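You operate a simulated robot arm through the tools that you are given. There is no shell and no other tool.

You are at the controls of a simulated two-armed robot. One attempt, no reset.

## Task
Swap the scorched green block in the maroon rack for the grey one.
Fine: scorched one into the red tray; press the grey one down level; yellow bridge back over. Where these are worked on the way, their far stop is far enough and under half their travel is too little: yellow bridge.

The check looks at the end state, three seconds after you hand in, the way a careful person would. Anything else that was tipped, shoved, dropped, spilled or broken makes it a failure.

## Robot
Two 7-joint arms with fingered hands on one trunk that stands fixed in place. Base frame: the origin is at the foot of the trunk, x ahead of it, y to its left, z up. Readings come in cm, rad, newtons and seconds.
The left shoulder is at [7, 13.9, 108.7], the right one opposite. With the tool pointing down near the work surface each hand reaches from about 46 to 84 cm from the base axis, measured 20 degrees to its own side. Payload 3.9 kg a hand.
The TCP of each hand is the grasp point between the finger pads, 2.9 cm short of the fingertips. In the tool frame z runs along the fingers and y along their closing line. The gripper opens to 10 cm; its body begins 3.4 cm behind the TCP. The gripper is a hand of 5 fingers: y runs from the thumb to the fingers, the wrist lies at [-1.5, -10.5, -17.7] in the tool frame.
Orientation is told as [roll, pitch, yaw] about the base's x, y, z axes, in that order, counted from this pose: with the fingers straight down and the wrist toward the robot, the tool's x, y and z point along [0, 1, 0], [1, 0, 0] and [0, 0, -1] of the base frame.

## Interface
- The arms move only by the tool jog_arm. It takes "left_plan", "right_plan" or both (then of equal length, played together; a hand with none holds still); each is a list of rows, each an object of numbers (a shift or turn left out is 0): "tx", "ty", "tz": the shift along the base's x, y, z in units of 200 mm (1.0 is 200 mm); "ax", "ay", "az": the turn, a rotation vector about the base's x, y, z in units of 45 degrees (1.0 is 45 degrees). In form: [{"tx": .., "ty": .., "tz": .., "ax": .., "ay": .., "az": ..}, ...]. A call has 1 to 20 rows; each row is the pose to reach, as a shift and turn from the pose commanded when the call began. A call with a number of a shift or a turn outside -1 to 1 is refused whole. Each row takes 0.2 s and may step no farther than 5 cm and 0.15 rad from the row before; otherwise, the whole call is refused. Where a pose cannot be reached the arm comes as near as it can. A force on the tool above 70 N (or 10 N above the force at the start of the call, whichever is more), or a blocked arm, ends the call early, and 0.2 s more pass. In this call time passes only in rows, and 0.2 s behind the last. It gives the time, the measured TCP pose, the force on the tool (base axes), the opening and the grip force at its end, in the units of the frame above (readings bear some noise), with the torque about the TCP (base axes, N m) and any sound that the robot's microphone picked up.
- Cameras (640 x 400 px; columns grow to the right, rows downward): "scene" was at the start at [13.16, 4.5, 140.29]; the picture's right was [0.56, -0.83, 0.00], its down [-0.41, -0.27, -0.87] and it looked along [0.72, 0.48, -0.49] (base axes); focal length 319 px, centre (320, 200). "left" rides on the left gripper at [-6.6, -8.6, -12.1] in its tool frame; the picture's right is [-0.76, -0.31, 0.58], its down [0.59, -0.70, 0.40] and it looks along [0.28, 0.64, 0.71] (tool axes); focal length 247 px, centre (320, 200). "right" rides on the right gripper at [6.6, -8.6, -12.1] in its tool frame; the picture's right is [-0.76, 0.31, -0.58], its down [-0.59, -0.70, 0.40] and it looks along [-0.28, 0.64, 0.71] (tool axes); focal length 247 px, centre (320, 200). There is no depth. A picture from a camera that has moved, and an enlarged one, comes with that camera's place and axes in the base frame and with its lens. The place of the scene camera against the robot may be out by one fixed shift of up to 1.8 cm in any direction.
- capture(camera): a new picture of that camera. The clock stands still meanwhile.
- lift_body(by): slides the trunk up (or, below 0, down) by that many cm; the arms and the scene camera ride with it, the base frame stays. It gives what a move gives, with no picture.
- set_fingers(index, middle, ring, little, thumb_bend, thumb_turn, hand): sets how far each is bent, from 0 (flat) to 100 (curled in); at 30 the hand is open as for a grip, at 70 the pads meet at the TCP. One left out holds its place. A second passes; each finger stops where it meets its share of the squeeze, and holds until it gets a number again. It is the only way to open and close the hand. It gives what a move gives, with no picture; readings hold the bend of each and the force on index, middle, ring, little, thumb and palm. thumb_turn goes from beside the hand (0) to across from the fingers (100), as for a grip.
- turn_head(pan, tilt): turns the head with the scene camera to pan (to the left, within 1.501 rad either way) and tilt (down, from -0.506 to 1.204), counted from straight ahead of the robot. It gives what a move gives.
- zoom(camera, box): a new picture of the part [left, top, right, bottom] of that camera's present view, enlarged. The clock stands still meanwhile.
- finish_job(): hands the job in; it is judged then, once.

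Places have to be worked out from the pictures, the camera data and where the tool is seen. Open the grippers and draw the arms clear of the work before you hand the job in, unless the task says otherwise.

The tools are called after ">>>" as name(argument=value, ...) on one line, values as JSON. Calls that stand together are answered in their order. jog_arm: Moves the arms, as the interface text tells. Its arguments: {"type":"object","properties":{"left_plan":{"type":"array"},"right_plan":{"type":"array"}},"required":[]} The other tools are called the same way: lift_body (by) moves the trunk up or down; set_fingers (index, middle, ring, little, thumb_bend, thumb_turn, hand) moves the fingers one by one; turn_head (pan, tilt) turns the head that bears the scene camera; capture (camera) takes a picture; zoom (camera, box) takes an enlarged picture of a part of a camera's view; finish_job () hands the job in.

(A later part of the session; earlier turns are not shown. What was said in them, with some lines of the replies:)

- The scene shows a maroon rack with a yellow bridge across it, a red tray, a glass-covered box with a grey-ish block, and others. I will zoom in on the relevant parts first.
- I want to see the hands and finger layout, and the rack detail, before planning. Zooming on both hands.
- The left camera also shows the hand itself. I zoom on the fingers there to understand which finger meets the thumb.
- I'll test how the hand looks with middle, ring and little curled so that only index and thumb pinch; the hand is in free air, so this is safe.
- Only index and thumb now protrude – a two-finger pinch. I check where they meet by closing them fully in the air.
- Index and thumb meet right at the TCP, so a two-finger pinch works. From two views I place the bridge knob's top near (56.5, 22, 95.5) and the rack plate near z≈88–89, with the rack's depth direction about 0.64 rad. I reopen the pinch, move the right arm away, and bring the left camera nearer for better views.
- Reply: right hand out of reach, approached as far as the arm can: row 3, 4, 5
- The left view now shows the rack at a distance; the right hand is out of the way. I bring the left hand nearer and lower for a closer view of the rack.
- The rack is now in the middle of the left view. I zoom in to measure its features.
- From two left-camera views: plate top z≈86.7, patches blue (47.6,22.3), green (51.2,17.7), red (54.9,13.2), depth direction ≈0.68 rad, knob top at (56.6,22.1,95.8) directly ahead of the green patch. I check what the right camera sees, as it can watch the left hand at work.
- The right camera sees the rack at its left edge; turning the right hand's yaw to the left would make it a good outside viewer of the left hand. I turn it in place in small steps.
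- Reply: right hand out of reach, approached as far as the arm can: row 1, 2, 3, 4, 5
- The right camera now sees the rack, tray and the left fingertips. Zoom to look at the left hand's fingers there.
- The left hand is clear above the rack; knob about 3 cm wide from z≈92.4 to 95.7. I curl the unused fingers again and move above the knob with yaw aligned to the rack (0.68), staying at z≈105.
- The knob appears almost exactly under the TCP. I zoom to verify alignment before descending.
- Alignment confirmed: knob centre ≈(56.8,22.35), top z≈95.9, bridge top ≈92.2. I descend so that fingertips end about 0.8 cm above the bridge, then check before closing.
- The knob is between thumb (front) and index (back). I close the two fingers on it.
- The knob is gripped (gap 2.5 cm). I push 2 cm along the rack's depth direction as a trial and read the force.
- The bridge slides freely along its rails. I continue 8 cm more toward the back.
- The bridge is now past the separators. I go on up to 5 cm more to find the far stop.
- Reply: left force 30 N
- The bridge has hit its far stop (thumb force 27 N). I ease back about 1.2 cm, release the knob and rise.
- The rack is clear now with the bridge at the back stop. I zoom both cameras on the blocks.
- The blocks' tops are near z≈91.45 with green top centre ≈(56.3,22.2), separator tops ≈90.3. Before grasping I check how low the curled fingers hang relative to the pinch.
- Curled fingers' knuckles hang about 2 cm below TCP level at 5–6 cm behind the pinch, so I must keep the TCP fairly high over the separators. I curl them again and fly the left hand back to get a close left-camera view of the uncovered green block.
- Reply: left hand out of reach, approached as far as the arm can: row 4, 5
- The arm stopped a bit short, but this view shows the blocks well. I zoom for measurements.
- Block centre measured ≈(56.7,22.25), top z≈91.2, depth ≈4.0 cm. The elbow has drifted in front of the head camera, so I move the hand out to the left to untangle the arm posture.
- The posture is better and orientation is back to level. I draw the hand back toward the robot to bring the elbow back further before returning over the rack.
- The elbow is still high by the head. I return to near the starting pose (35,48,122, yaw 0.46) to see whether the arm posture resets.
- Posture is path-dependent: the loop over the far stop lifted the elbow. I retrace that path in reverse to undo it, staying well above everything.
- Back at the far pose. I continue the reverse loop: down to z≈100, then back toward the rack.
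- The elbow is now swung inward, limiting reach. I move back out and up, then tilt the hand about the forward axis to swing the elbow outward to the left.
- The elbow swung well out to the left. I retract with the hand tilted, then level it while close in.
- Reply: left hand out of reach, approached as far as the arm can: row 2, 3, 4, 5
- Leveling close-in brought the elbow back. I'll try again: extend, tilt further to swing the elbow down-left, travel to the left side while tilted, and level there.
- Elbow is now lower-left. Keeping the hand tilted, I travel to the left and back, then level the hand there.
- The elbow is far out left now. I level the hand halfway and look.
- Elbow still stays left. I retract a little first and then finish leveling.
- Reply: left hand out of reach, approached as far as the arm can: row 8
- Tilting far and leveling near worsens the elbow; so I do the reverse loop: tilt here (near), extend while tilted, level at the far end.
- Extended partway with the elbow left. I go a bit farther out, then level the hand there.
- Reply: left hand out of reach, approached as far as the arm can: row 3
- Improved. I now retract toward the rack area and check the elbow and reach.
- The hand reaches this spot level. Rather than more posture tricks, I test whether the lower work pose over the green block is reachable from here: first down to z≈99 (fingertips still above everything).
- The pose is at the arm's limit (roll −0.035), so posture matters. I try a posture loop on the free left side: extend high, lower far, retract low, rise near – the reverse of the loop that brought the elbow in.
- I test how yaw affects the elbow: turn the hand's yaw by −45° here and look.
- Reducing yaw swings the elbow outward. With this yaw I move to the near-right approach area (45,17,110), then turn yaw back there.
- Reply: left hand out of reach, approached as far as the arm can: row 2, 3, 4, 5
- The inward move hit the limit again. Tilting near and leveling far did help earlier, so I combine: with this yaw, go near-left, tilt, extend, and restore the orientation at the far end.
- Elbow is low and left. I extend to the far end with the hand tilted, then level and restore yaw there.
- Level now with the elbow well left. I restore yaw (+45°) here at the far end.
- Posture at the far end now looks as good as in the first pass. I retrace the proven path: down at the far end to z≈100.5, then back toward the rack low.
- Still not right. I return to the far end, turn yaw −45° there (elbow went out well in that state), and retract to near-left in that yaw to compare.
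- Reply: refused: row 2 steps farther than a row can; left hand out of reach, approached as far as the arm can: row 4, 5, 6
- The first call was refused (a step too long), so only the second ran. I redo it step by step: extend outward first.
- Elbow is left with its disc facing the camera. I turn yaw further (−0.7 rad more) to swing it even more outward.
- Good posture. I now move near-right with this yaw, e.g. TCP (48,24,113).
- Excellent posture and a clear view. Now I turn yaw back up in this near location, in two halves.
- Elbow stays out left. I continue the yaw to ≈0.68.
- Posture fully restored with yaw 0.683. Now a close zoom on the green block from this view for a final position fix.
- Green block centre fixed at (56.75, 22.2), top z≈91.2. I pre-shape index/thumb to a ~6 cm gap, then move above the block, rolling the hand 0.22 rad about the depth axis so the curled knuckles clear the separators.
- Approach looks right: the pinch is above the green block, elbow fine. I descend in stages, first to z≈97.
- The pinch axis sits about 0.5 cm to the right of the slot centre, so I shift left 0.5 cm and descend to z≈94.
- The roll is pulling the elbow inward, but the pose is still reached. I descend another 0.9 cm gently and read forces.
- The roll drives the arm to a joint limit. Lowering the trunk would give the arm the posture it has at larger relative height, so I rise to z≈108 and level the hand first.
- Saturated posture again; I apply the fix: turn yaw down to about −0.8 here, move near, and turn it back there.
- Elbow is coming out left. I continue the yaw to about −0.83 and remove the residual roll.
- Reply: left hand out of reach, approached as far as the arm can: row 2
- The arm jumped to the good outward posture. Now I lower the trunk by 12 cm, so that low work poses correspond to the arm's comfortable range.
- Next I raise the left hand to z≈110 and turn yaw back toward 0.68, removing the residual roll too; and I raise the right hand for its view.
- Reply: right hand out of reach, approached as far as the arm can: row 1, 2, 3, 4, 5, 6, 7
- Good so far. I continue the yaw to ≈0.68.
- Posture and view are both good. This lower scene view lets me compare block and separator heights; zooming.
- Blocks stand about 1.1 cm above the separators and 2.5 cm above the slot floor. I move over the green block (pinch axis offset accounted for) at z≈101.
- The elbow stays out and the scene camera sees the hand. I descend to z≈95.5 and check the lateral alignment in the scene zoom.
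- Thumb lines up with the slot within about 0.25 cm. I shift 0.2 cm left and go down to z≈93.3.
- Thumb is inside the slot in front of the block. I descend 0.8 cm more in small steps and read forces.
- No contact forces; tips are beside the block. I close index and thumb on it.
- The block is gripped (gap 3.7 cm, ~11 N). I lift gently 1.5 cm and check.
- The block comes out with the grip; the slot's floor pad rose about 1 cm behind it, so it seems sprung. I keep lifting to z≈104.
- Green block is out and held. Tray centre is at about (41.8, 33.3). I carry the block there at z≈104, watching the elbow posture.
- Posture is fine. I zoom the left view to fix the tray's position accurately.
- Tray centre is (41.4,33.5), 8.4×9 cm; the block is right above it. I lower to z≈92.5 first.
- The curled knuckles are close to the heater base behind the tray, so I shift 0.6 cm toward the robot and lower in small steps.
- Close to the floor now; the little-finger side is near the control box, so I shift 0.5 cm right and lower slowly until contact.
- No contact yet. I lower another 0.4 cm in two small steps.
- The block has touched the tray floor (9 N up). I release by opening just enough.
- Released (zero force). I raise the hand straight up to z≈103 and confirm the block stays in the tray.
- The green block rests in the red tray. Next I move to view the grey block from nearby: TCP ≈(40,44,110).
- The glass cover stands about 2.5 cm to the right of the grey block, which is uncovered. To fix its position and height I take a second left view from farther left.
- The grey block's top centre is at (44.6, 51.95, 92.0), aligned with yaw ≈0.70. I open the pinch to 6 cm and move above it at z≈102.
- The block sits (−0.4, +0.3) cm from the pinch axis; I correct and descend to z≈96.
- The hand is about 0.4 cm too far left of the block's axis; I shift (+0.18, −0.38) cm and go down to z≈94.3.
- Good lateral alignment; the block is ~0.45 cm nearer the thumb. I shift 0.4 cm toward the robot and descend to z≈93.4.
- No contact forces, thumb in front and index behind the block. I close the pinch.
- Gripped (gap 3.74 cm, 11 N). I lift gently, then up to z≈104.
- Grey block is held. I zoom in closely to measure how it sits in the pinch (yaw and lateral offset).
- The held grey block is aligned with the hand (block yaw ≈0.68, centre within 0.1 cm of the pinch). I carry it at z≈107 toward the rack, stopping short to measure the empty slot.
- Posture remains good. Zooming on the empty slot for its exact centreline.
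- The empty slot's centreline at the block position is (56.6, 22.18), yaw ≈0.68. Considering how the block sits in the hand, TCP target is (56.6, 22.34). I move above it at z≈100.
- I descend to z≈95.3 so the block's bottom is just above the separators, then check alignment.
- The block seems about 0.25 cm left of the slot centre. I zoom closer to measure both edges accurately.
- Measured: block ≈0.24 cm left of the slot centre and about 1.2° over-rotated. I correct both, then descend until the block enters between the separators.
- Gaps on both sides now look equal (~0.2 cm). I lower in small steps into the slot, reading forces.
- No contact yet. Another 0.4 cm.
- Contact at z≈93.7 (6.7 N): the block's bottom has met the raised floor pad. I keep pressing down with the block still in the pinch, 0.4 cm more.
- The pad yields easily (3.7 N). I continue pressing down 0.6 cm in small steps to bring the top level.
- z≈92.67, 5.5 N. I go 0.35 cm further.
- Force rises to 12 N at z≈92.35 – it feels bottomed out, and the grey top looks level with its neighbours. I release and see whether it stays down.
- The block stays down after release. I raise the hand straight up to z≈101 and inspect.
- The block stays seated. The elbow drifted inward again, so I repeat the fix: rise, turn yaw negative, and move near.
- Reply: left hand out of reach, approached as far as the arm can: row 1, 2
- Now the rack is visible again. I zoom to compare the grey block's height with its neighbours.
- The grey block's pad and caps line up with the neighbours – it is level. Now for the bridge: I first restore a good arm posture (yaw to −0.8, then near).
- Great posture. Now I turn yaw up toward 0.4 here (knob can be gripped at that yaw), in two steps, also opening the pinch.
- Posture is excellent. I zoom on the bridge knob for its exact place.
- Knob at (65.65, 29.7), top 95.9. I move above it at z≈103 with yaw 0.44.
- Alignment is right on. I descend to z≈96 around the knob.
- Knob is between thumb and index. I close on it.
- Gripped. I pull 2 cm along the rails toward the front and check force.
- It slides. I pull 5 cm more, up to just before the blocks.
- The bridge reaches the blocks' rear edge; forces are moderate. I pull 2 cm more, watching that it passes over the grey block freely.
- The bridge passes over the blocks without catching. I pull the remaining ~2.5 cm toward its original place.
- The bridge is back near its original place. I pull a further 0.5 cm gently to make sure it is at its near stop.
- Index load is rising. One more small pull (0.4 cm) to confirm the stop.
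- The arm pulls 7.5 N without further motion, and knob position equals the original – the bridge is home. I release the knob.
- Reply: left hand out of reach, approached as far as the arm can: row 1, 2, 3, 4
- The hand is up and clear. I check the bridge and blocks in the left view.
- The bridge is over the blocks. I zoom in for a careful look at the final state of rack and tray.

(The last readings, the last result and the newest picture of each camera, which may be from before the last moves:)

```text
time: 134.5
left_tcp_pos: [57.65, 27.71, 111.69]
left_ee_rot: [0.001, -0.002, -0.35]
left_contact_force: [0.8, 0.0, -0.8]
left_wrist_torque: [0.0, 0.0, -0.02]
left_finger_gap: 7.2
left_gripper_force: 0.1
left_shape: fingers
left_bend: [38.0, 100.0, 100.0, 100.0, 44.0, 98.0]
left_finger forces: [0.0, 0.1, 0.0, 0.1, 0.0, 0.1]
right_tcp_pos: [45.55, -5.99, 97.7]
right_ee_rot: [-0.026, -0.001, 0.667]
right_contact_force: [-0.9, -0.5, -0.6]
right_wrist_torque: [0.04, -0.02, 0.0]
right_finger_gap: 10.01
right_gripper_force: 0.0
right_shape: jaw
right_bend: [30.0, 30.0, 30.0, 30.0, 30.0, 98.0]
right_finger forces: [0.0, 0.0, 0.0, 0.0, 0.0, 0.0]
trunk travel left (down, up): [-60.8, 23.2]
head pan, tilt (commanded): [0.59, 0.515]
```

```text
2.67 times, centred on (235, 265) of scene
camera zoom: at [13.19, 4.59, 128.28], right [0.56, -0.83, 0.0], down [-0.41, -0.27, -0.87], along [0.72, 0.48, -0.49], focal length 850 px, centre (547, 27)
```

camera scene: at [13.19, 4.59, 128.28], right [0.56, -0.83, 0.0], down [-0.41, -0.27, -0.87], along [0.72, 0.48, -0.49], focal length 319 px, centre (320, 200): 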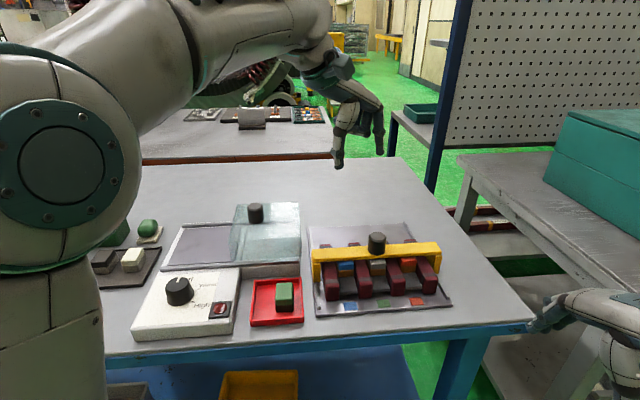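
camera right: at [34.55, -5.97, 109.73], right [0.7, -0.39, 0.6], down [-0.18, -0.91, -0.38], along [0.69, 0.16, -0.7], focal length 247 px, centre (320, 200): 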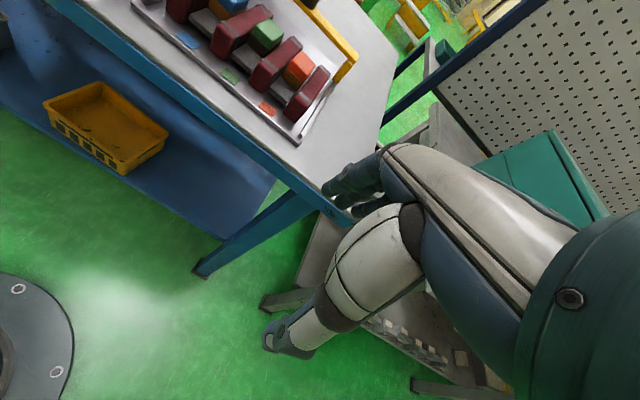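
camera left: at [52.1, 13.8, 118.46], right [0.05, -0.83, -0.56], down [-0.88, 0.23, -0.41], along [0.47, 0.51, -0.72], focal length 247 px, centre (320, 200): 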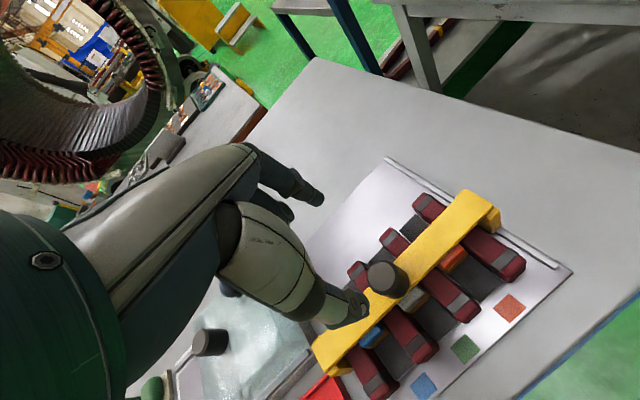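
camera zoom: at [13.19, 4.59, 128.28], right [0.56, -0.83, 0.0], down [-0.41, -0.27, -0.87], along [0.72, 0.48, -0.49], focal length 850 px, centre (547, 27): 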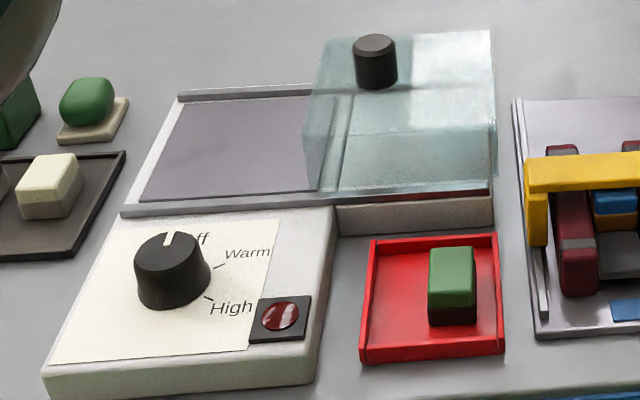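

Everything looks right: grey level between blue and red under the bridge, green in the tray, the rest undisturbed. I now withdraw the left hand up and to the left.

>>> jog_arm(left_plan=[{"tx": -0.05, "ty": 0.15, "tz": 0.05}, {"tx": -0.15, "ty": 0.3, "tz": 0.1}, {"tx": -0.3, "ty": 0.45, "tz": 0.15}, {"tx": -0.45, "ty": 0.6, "tz": 0.2}, {"tx": -0.6, "ty": 0.75, "tz": 0.25}, {"tx": -0.75, "ty": 0.88, "tz": 0.3}])

>>> set_fingers(hand="left", index=30, middle=30, ring=30, little=30, thumb_bend=30)

>>> capture(camera="scene")

>>> capture(camera="right")

```text
time: 135.9
left_tcp_pos: [42.34, 45.3, 117.77]
left_ee_rot: [-0.001, -0.005, -0.348]
left_contact_force: [0.3, 0.3, 0.3]
left_wrist_torque: [-0.04, -0.03, 0.01]
left_finger_gap: 7.18
left_gripper_force: 0.1
left_shape: fingers
left_bend: [38.0, 100.0, 100.0, 100.0, 44.0, 98.0]
left_finger forces: [0.1, 0.1, 0.0, 0.1, 0.1, 0.0]
right_tcp_pos: [45.51, -5.9, 97.83]
right_ee_rot: [-0.027, 0.0, 0.665]
right_contact_force: [-0.1, 0.3, 0.1]
right_wrist_torque: [0.0, -0.01, -0.05]
right_finger_gap: 9.96
right_gripper_force: 0.0
right_shape: jaw
right_bend: [30.0, 30.0, 30.0, 30.0, 30.0, 98.0]
right_finger forces: [0.1, 0.0, 0.0, 0.1, 0.0, 0.0]
trunk travel left (down, up): [-60.8, 23.2]
head pan, tilt (commanded): [0.59, 0.515]
```

```text
time: 136.9
left_tcp_pos: [42.52, 45.17, 117.8]
left_ee_rot: [0.0, -0.002, -0.348]
left_contact_force: [0.4, 0.2, -0.8]
left_wrist_torque: [0.0, 0.02, 0.02]
left_finger_gap: 9.84
left_gripper_force: 0.2
left_shape: fingers
left_bend: [30.0, 30.0, 30.0, 30.0, 30.0, 98.0]
left_finger forces: [0.0, 0.0, 0.1, 0.1, 0.0, 0.0]
right_tcp_pos: [45.58, -6.0, 97.86]
right_ee_rot: [-0.026, -0.002, 0.668]
right_contact_force: [0.6, 0.0, -0.5]
right_wrist_torque: [-0.02, -0.01, -0.02]
right_finger_gap: 9.98
right_gripper_force: 0.1
right_shape: jaw
right_bend: [30.0, 30.0, 30.0, 30.0, 30.0, 98.0]
right_finger forces: [0.0, 0.0, 0.0, 0.0, 0.0, 0.1]
trunk travel left (down, up): [-60.8, 23.2]
head pan, tilt (commanded): [0.59, 0.515]
```

```text
taken
camera scene: at [13.16, 4.5, 128.29], right [0.56, -0.83, 0.0], down [-0.41, -0.27, -0.87], along [0.72, 0.48, -0.49], focal length 319 px, centre (320, 200)
```

scene: 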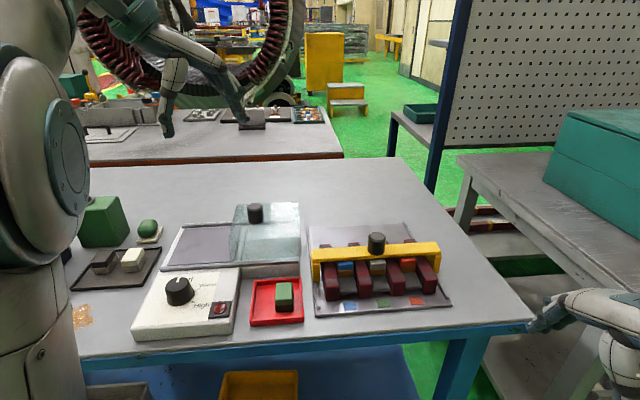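

```text
taken
camera right: at [34.57, -5.96, 109.72], right [0.7, -0.39, 0.6], down [-0.18, -0.91, -0.38], along [0.69, 0.16, -0.71], focal length 247 px, centre (320, 200)
```

right: 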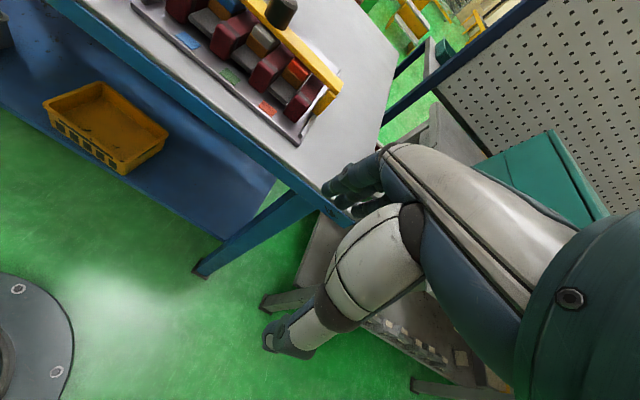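

Both arms are clear and hands open. I raise the trunk back by 12 cm, which lifts both hands further from the work, and take a last look.

>>> lift_body(by=12)

>>> capture(camera="scene")

>>> zoom(camera="scene", box=[290, 250, 450, 370])

>>> zoom(camera="scene", box=[60, 230, 310, 390])

```text
time: 138.4
left_tcp_pos: [42.51, 45.22, 129.77]
left_ee_rot: [0.001, 0.0, -0.348]
left_contact_force: [-0.4, 0.5, 0.5]
left_wrist_torque: [0.01, 0.01, -0.01]
left_finger_gap: 9.89
left_gripper_force: 0.0
left_shape: fingers
left_bend: [30.0, 30.0, 30.0, 30.0, 30.0, 98.0]
left_finger forces: [0.0, 0.1, 0.1, 0.1, 0.0, 0.0]
right_tcp_pos: [45.52, -5.96, 109.77]
right_ee_rot: [-0.026, 0.0, 0.668]
right_contact_force: [0.3, -0.8, -0.2]
right_wrist_torque: [-0.02, 0.03, 0.01]
right_finger_gap: 10.0
right_gripper_force: 0.0
right_shape: jaw
right_bend: [30.0, 30.0, 30.0, 30.0, 30.0, 98.0]
right_finger forces: [0.0, 0.0, 0.0, 0.0, 0.1, 0.1]
trunk travel left (down, up): [-72.8, 11.2]
head pan, tilt (commanded): [0.59, 0.515]
```

```text
taken
camera scene: at [13.18, 4.5, 140.29], right [0.56, -0.83, 0.0], down [-0.41, -0.27, -0.87], along [0.72, 0.48, -0.49], focal length 319 px, centre (320, 200)
```

scene: 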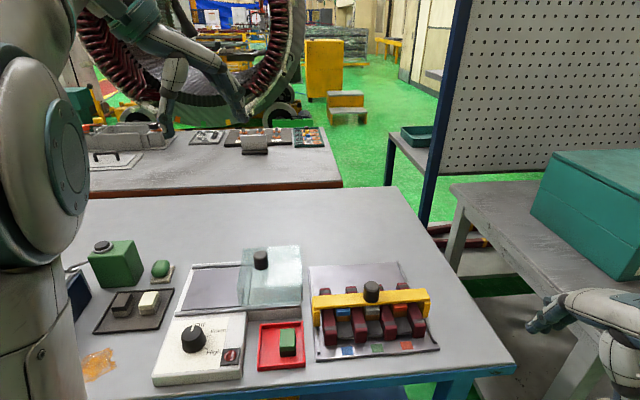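

```text
3.33 times, centred on (370, 310) of scene
camera zoom: at [13.18, 4.5, 140.29], right [0.56, -0.83, 0.0], down [-0.41, -0.27, -0.87], along [0.72, 0.48, -0.49], focal length 1062 px, centre (153, -167)
```

zoom: 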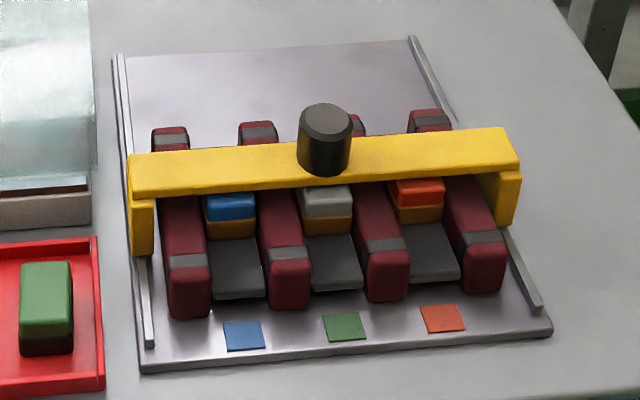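

```text
2.50 times, centred on (185, 310) of scene
camera zoom: at [13.18, 4.5, 140.29], right [0.56, -0.83, 0.0], down [-0.41, -0.27, -0.87], along [0.72, 0.48, -0.49], focal length 797 px, centre (658, -75)
```

zoom: 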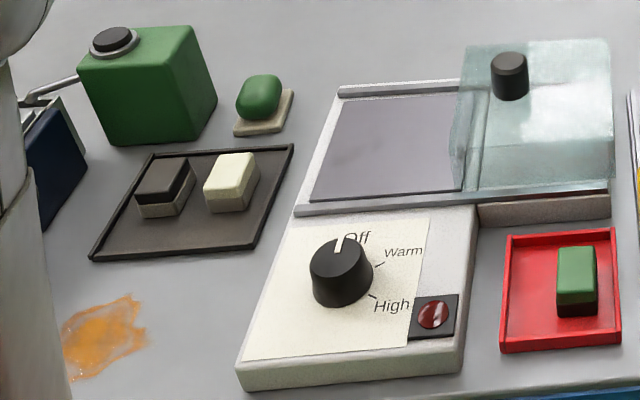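

From the original viewpoint the bridge, pads and rack match the start picture. The grey block is in place of the green at the same height, and the scorched green one lies in the red tray. Nothing else has moved, and both hands are open and clear, so I hand in the job.

>>> finish_job()

```text
The job is handed in.
```

The swap is done and handed in. I had no verdict back from the check when I finished.

- **Scorched green block:** it is in the red tray.
- **Grey block:** it sits in the green block's old slot. It looks level with the blue and red blocks in the last pictures. It stayed down when I let go.
- **Yellow bridge:** I slid it to its far stop and back. In the last picture it is in the same place as at the start.
- **Everything else:** nothing looked moved, tipped or spilled in the final view.
- **Arms:** both hands are open and clear of the work, and the trunk is back at its starting height.

The grey block's slot floor is sprung: it rose about 1 cm when the green one came out. I pressed the grey block down in the grip, to about 12 N at the bottom. I did not give it a separate push from above afterwards.
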